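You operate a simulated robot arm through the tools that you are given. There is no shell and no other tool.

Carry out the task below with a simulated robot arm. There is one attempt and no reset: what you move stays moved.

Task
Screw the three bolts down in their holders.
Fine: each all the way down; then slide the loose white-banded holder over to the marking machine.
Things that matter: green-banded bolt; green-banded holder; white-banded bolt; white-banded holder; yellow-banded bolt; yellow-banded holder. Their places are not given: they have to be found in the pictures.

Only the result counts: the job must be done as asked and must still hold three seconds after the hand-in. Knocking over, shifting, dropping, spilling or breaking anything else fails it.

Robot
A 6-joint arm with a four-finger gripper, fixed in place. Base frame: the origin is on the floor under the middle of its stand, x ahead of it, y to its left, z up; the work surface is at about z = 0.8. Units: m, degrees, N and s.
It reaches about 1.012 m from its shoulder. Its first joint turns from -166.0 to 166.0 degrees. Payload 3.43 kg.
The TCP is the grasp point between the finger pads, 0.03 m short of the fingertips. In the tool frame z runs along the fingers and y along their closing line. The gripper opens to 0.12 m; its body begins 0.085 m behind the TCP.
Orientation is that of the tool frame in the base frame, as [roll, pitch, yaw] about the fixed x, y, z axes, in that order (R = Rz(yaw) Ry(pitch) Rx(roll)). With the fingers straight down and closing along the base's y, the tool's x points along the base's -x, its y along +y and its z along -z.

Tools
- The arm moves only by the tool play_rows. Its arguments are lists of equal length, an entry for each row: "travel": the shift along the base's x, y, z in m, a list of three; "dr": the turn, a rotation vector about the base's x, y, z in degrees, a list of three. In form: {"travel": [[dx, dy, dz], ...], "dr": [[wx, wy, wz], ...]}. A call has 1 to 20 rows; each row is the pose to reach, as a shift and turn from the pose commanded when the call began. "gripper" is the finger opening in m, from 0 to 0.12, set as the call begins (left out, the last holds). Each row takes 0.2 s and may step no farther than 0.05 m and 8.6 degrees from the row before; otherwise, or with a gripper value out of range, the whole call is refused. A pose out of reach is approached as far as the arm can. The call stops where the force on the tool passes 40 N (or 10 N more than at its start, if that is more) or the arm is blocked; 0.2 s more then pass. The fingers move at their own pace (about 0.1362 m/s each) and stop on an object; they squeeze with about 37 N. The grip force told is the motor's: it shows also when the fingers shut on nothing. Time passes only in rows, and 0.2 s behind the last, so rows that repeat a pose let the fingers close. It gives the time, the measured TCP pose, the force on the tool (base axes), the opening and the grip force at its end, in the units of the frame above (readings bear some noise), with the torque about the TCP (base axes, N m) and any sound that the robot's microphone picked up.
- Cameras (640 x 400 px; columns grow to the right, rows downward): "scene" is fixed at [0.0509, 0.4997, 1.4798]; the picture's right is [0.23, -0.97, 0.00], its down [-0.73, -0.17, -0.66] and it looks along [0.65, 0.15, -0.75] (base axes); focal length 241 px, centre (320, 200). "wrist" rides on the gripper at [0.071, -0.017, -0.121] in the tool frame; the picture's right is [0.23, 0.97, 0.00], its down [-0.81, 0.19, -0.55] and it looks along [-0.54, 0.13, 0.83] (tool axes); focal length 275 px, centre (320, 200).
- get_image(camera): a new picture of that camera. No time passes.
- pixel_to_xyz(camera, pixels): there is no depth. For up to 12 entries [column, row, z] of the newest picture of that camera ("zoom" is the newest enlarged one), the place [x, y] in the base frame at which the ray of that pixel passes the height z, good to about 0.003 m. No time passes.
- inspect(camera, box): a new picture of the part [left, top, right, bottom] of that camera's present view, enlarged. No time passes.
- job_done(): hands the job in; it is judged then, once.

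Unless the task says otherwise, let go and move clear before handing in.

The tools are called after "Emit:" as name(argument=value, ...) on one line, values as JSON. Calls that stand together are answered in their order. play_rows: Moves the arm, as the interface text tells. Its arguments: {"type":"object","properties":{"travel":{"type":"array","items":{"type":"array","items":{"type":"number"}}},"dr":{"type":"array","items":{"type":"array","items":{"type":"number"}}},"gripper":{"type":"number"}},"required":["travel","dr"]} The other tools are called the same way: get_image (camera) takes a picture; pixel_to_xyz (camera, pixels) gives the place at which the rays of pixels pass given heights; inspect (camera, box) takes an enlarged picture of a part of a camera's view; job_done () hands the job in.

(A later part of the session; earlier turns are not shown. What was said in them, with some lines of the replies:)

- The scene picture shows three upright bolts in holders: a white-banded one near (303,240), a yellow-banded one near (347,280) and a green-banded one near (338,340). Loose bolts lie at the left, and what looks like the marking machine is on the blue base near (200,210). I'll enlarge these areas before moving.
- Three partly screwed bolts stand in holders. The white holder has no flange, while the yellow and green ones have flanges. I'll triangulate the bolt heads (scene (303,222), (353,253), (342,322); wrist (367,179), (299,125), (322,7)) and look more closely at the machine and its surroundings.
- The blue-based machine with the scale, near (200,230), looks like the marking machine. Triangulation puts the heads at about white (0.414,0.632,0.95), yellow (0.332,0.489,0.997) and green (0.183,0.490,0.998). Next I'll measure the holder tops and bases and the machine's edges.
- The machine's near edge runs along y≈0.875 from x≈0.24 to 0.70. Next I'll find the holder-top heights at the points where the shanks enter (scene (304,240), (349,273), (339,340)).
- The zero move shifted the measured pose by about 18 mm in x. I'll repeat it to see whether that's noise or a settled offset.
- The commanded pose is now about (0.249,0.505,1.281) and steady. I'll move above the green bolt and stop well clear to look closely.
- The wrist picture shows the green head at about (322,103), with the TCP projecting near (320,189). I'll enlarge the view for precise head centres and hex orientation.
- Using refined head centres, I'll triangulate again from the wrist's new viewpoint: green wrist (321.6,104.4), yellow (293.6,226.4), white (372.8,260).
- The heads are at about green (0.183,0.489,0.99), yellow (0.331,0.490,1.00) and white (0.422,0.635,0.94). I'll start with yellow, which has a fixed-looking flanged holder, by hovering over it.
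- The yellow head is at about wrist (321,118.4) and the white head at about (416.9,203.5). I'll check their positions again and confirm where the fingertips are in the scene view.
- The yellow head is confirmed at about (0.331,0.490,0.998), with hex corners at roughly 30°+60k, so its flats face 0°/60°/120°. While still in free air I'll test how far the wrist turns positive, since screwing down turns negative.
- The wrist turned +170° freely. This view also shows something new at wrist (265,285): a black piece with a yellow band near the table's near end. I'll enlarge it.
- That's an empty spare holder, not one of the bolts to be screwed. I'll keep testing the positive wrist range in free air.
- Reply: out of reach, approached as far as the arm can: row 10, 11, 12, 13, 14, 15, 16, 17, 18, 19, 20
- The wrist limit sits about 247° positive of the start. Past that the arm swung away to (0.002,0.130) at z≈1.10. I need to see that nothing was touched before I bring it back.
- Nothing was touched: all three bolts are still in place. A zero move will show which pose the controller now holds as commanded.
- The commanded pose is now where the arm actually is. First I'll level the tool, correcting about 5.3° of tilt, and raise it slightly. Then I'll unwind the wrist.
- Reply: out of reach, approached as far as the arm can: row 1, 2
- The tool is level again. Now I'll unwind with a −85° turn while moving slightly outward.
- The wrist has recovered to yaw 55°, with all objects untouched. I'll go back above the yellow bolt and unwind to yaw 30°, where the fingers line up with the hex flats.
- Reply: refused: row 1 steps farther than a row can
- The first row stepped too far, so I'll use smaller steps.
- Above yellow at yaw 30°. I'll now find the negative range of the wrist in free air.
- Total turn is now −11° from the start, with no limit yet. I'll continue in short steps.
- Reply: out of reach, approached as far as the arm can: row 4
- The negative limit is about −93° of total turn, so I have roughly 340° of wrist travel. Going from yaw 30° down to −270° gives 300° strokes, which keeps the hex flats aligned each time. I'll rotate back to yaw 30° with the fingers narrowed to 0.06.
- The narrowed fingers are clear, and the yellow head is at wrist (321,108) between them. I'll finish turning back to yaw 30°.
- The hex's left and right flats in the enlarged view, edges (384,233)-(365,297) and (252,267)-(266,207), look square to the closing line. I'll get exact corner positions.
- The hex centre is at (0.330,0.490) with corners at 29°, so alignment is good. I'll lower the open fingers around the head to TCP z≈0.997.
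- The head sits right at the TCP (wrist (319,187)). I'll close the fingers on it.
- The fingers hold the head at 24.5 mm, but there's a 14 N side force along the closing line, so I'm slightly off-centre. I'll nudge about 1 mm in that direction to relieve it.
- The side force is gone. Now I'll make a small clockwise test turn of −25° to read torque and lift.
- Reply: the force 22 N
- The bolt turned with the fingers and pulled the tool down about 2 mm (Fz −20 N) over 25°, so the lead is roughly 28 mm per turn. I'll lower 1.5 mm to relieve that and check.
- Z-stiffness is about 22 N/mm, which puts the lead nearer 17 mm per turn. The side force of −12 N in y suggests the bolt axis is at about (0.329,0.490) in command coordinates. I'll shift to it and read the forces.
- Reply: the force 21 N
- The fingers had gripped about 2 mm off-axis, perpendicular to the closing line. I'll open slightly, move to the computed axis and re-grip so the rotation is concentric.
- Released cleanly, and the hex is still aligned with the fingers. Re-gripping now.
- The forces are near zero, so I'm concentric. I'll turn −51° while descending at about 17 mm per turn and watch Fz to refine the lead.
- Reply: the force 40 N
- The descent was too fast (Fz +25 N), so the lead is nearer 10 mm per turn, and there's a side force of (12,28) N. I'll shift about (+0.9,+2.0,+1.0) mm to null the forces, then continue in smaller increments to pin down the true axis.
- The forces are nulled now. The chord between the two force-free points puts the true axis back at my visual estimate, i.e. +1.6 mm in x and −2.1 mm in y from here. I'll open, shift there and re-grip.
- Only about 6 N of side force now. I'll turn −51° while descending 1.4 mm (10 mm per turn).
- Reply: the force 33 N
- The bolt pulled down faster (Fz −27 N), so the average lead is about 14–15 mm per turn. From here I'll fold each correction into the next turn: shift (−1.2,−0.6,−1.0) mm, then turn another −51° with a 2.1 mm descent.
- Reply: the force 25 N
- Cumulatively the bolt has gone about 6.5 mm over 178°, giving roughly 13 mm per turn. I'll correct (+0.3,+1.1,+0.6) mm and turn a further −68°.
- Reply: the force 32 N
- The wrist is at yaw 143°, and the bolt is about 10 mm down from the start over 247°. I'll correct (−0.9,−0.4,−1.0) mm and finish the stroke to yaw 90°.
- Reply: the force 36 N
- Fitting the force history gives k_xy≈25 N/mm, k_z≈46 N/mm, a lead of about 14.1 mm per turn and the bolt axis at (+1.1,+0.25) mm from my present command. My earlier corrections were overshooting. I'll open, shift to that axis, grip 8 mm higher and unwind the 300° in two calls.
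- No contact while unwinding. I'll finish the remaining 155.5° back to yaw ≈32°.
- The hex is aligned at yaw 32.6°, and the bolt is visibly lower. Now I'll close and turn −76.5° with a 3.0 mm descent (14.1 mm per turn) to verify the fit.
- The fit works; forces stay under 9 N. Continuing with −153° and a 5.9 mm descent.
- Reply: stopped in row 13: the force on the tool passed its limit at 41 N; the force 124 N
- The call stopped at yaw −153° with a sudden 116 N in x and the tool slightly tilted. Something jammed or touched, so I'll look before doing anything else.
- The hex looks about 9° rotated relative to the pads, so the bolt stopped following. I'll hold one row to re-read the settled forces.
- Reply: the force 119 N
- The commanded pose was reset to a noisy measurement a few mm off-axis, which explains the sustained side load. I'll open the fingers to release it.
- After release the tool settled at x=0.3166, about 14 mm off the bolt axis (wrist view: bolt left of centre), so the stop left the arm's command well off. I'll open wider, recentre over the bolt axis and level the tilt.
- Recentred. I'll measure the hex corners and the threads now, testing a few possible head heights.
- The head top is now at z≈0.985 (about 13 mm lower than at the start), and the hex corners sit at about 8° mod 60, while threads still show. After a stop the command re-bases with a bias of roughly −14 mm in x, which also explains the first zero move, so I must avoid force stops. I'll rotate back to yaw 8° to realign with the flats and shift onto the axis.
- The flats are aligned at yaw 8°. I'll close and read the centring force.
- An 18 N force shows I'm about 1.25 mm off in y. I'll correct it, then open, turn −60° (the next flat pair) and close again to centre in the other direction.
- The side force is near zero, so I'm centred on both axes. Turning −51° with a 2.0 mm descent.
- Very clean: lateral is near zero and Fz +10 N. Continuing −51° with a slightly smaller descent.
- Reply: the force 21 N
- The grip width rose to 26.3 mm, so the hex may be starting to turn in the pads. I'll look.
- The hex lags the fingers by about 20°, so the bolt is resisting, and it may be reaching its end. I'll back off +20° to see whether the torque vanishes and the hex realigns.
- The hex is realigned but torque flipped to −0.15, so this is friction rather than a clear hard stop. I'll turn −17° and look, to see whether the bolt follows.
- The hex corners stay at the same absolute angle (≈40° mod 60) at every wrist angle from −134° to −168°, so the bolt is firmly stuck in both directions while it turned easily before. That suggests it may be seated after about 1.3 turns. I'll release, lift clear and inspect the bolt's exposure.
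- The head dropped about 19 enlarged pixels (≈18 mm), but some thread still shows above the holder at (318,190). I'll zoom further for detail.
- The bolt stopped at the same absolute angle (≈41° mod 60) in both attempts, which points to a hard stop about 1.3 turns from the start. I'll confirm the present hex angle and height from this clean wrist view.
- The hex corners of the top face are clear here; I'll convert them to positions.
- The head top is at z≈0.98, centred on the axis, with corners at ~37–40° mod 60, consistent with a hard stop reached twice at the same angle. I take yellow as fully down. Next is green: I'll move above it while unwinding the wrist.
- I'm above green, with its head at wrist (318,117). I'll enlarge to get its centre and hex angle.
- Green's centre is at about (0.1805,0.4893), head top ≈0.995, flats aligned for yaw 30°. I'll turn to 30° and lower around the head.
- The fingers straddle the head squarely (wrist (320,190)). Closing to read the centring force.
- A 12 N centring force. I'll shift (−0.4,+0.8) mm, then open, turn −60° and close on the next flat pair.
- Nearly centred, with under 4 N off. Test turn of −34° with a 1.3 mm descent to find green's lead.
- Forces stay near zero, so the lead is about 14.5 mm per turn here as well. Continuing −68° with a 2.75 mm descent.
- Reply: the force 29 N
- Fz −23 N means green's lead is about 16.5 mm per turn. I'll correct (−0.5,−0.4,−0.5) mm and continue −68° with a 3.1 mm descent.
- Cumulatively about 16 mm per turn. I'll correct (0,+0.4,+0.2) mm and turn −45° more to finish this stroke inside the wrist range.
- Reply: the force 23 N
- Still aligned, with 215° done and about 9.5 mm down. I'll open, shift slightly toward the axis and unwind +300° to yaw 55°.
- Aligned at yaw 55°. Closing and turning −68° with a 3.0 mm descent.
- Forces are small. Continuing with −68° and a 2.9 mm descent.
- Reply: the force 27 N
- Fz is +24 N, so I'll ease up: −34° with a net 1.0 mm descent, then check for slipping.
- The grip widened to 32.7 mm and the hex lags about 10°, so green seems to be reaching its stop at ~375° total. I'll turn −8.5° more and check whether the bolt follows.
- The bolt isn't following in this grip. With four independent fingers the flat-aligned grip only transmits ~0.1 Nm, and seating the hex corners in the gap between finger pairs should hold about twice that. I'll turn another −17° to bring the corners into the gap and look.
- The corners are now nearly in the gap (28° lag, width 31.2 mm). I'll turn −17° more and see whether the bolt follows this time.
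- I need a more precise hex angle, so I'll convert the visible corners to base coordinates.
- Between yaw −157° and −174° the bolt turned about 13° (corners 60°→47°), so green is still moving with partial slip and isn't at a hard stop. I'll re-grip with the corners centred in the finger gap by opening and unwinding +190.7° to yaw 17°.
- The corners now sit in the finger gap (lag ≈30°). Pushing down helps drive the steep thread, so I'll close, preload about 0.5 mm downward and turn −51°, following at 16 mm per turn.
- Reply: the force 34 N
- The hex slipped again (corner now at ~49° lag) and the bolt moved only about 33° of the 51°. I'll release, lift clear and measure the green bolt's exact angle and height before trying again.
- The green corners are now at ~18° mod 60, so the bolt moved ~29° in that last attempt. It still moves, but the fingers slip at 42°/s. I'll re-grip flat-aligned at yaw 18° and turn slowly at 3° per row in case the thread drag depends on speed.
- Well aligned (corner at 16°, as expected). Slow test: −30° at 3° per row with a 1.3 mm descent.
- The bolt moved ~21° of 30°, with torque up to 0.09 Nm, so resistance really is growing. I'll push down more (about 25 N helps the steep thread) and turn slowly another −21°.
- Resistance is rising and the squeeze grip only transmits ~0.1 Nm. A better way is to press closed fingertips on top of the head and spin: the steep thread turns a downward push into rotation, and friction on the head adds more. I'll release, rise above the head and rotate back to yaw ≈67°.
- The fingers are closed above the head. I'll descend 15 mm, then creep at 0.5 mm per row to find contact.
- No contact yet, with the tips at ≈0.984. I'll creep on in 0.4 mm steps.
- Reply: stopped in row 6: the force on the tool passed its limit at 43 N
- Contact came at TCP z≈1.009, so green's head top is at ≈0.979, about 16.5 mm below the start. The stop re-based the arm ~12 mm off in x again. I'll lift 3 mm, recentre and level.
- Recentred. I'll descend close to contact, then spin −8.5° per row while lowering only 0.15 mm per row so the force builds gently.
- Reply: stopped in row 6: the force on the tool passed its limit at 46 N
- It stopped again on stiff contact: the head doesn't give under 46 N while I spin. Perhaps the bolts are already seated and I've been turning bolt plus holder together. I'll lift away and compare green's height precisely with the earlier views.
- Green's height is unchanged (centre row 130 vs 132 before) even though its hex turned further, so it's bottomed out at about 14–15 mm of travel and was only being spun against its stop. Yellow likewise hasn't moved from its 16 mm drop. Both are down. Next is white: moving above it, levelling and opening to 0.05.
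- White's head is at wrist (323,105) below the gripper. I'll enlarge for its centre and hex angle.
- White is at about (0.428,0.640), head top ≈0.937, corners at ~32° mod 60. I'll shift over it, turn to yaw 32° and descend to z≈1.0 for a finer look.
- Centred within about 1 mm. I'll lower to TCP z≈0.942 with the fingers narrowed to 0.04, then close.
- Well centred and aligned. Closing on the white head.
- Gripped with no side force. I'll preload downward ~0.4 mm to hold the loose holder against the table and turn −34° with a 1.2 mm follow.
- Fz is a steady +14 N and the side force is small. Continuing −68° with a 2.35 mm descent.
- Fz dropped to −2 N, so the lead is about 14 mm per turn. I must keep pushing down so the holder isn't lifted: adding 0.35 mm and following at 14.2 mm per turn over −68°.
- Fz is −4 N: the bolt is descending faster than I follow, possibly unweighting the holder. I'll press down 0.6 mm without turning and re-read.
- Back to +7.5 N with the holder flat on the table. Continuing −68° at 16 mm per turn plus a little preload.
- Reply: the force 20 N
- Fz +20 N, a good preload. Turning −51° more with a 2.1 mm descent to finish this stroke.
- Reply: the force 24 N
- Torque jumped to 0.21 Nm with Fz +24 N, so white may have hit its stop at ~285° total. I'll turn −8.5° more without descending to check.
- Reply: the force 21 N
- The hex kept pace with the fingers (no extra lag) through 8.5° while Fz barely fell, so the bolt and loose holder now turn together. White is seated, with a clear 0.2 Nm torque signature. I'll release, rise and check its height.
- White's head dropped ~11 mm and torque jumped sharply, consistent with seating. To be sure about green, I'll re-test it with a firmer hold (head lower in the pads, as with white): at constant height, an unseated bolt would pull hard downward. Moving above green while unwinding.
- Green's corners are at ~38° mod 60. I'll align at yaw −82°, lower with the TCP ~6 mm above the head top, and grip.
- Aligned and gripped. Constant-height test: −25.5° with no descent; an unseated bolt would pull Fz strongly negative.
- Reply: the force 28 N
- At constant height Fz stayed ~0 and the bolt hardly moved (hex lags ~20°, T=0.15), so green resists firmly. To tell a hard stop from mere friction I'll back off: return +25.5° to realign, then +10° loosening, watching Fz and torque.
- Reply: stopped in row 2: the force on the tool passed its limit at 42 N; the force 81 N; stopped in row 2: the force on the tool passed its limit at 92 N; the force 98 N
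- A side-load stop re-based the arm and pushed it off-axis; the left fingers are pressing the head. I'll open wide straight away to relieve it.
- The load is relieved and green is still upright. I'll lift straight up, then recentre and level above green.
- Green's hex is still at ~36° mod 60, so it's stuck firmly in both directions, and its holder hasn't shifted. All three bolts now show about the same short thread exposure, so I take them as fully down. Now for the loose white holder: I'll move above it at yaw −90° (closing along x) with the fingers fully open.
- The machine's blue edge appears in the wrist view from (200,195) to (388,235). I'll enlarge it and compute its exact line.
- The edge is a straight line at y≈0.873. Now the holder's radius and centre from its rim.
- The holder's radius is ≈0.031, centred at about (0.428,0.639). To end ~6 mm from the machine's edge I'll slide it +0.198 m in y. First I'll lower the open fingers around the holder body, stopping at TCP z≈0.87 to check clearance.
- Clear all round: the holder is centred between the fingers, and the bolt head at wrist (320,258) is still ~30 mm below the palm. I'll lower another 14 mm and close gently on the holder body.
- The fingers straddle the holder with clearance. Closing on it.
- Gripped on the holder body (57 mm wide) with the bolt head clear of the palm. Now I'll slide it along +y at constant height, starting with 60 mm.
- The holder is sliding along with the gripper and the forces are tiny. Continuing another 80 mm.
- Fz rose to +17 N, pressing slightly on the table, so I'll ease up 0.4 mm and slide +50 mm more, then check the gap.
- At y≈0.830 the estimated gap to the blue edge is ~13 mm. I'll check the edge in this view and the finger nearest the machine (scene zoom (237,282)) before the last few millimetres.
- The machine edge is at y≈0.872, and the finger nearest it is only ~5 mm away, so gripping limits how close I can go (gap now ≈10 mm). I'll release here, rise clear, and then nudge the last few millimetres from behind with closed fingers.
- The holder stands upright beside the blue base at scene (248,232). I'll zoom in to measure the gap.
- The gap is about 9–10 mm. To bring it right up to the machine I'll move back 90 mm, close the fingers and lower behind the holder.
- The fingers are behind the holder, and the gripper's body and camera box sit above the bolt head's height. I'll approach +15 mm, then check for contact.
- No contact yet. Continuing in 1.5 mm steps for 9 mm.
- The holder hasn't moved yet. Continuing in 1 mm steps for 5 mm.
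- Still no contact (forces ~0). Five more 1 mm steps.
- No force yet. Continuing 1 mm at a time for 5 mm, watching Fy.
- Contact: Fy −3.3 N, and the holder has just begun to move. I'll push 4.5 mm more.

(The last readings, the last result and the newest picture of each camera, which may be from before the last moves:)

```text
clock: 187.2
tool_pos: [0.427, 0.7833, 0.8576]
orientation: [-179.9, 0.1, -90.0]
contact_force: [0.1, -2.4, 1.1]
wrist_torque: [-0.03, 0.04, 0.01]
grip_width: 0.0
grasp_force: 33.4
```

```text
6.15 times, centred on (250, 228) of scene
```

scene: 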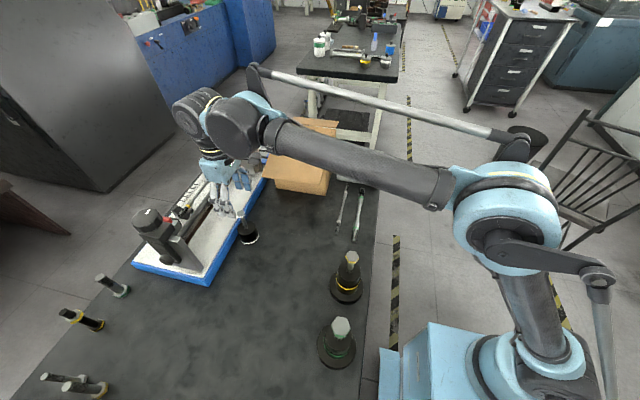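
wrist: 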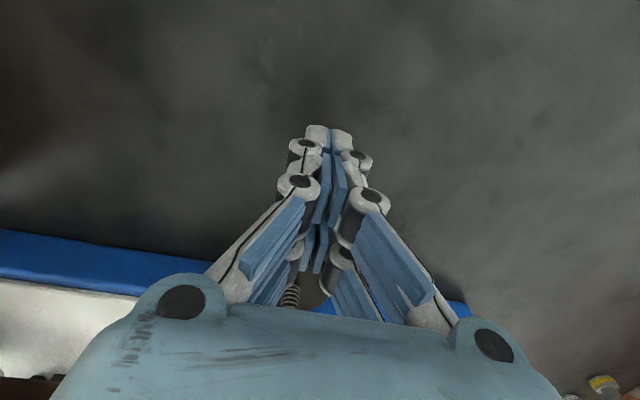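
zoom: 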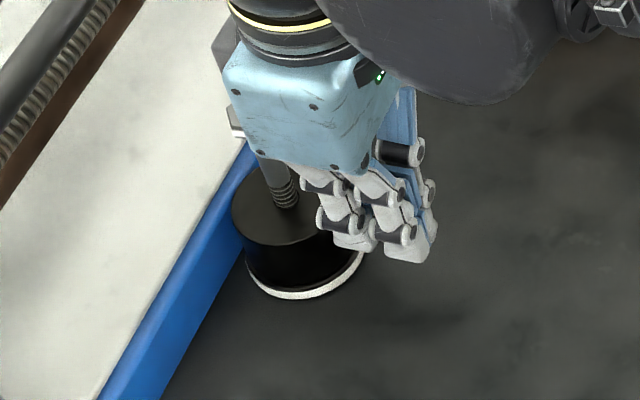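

The holder is now ~3–4 mm from the blue edge (band edge x≈246 vs blue line ≈238). I'll back away in −y, then rise clear.

Emit:
play_rows(travel=[[0, -0.01, 0], [0, -0.03, 0], [0, -0.06, 0], [0, -0.09, 0.02], [0, -0.1, 0.06], [0, -0.1, 0.1], [0, -0.1, 0.14], [0, -0.1, 0.18], [0, -0.1, 0.22], [0, -0.1, 0.22]], dr=[[0, 0, 0], [0, 0, 0], [0, 0, 0], [0, 0, 0], [0, 0, 0], [0, 0, 0], [0, 0, 0], [0, 0, 0], [0, 0, 0], [0, 0, 0]])

Emit:
get_image(camera="scene")

Emit:
inspect(camera="scene", box=[215, 195, 285, 260])

Emit:
inspect(camera="scene", box=[300, 235, 390, 375])

```text
clock: 189.4
tool_pos: [0.4264, 0.6822, 1.0769]
orientation: [-179.8, -0.1, -90.0]
contact_force: [-0.3, -0.1, 0.5]
wrist_torque: [-0.02, 0.0, -0.02]
grip_width: 0.0001
grasp_force: 33.0
```

```text
taken
```

scene: 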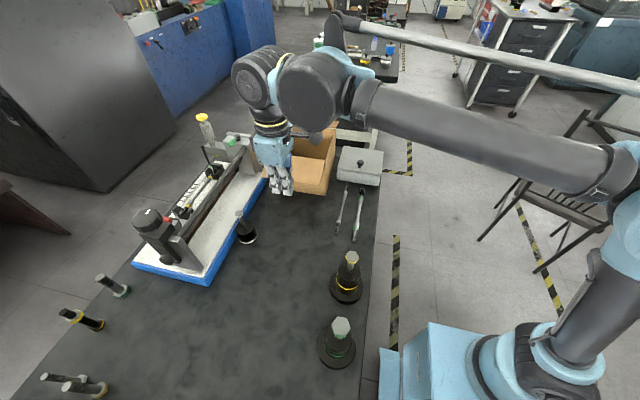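

```text
6.15 times, centred on (250, 228) of scene
```

zoom: 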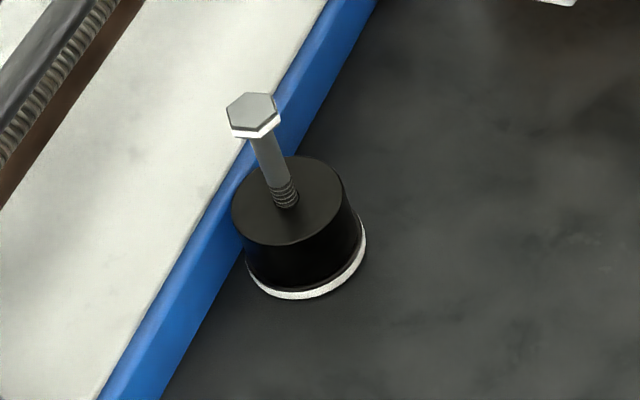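

```text
2.86 times, centred on (345, 305) of scene
```

zoom: 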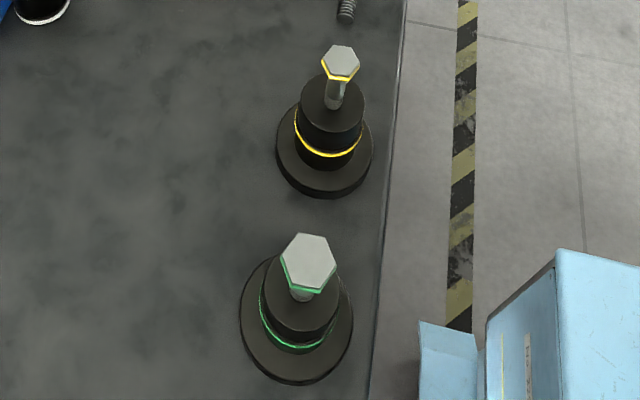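

The white holder stands upright right next to the marking machine's blue base (scene zoom (300,230)), and the yellow and green holders haven't moved. The arm is free of everything, so I'll raise it further clear before handing in.

Emit:
play_rows(travel=[[0, -0.02, 0.04], [0, -0.05, 0.08], [0, -0.08, 0.1], [0, -0.08, 0.1], [0, -0.08, 0.1]], dr=[[0, 0, 0], [0, 0, 0], [0, 0, 0], [0, 0, 0], [0, 0, 0]], gripper=0.06)

Emit:
get_image(camera="scene")

Emit:
inspect(camera="scene", box=[335, 245, 370, 280])

Emit:
inspect(camera="scene", box=[315, 310, 365, 360])

```text
clock: 190.6
tool_pos: [0.4274, 0.6027, 1.1785]
orientation: [-179.9, 0.0, -90.0]
contact_force: [0.2, 0.8, -0.7]
wrist_torque: [0.0, -0.02, 0.0]
grip_width: 0.0601
grasp_force: 0.1
```

```text
taken
```

scene: 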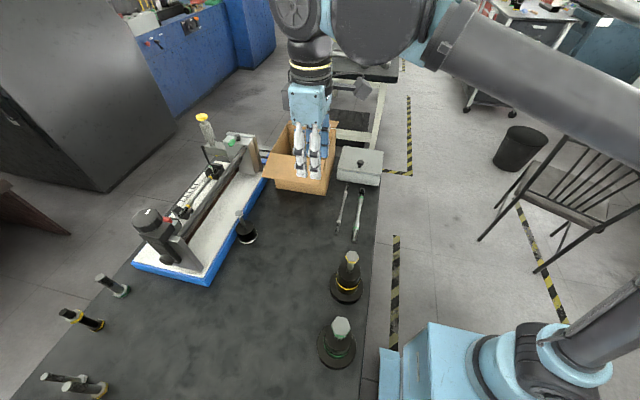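

```text
11.43 times, centred on (352, 262) of scene
```

zoom: 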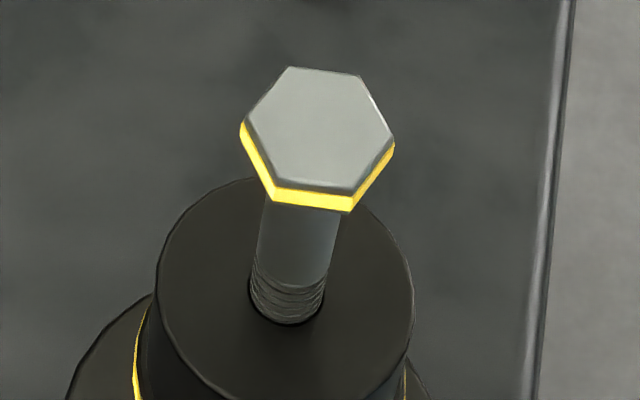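

```text
8.00 times, centred on (340, 335) of scene
```

zoom: 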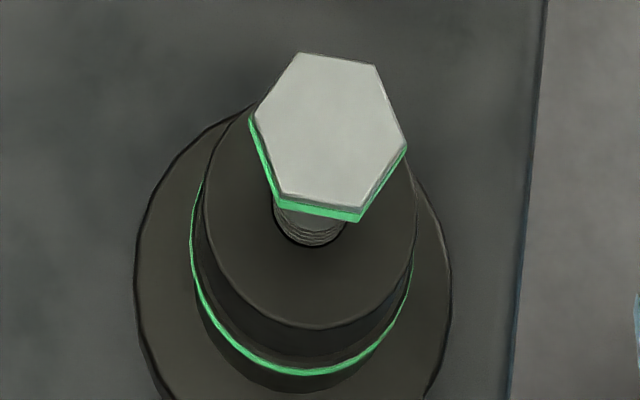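

Yellow is unchanged at its stopped height, green is unchanged at its stop, and white stands by the machine with its bolt seated. The arm is clear at (0.427,0.603,1.18), so I'm handing in.

Emit:
job_done()

```text
The job is handed in.
```

I screwed all three bolts down until they wouldn't go further, then moved the loose white-banded holder beside the marking machine. The job is handed in, but I had no direct way to confirm that the bolts are fully seated.

| Bolt | Head dropped by | Why I judged it down |
|---|---|---|
| Yellow | about 16 mm | It stopped at the same angle on two separate attempts and wouldn't turn further either way. |
| Green | about 14–16 mm | With a firm grip it barely turned and didn't descend at all. |
| White | about 11 mm | The turning torque jumped suddenly, and the loose holder began turning with the bolt. |

- **Seating:** some thread still shows above every holder, so "all the way down" is judged from resistance, not from the heads sitting flush. Green is the least certain, because my fingers slipped on its head during part of the turning.
- **Marking machine:** I took it to be the blue-based machine with the scale. The holder is upright, about 3–4 mm from its edge.
- **Side loads:** the arm pushed sideways on yellow and green a few times, up to about 115 N. Both holders still look in place in the last pictures, and I saw nothing else knocked or shifted.
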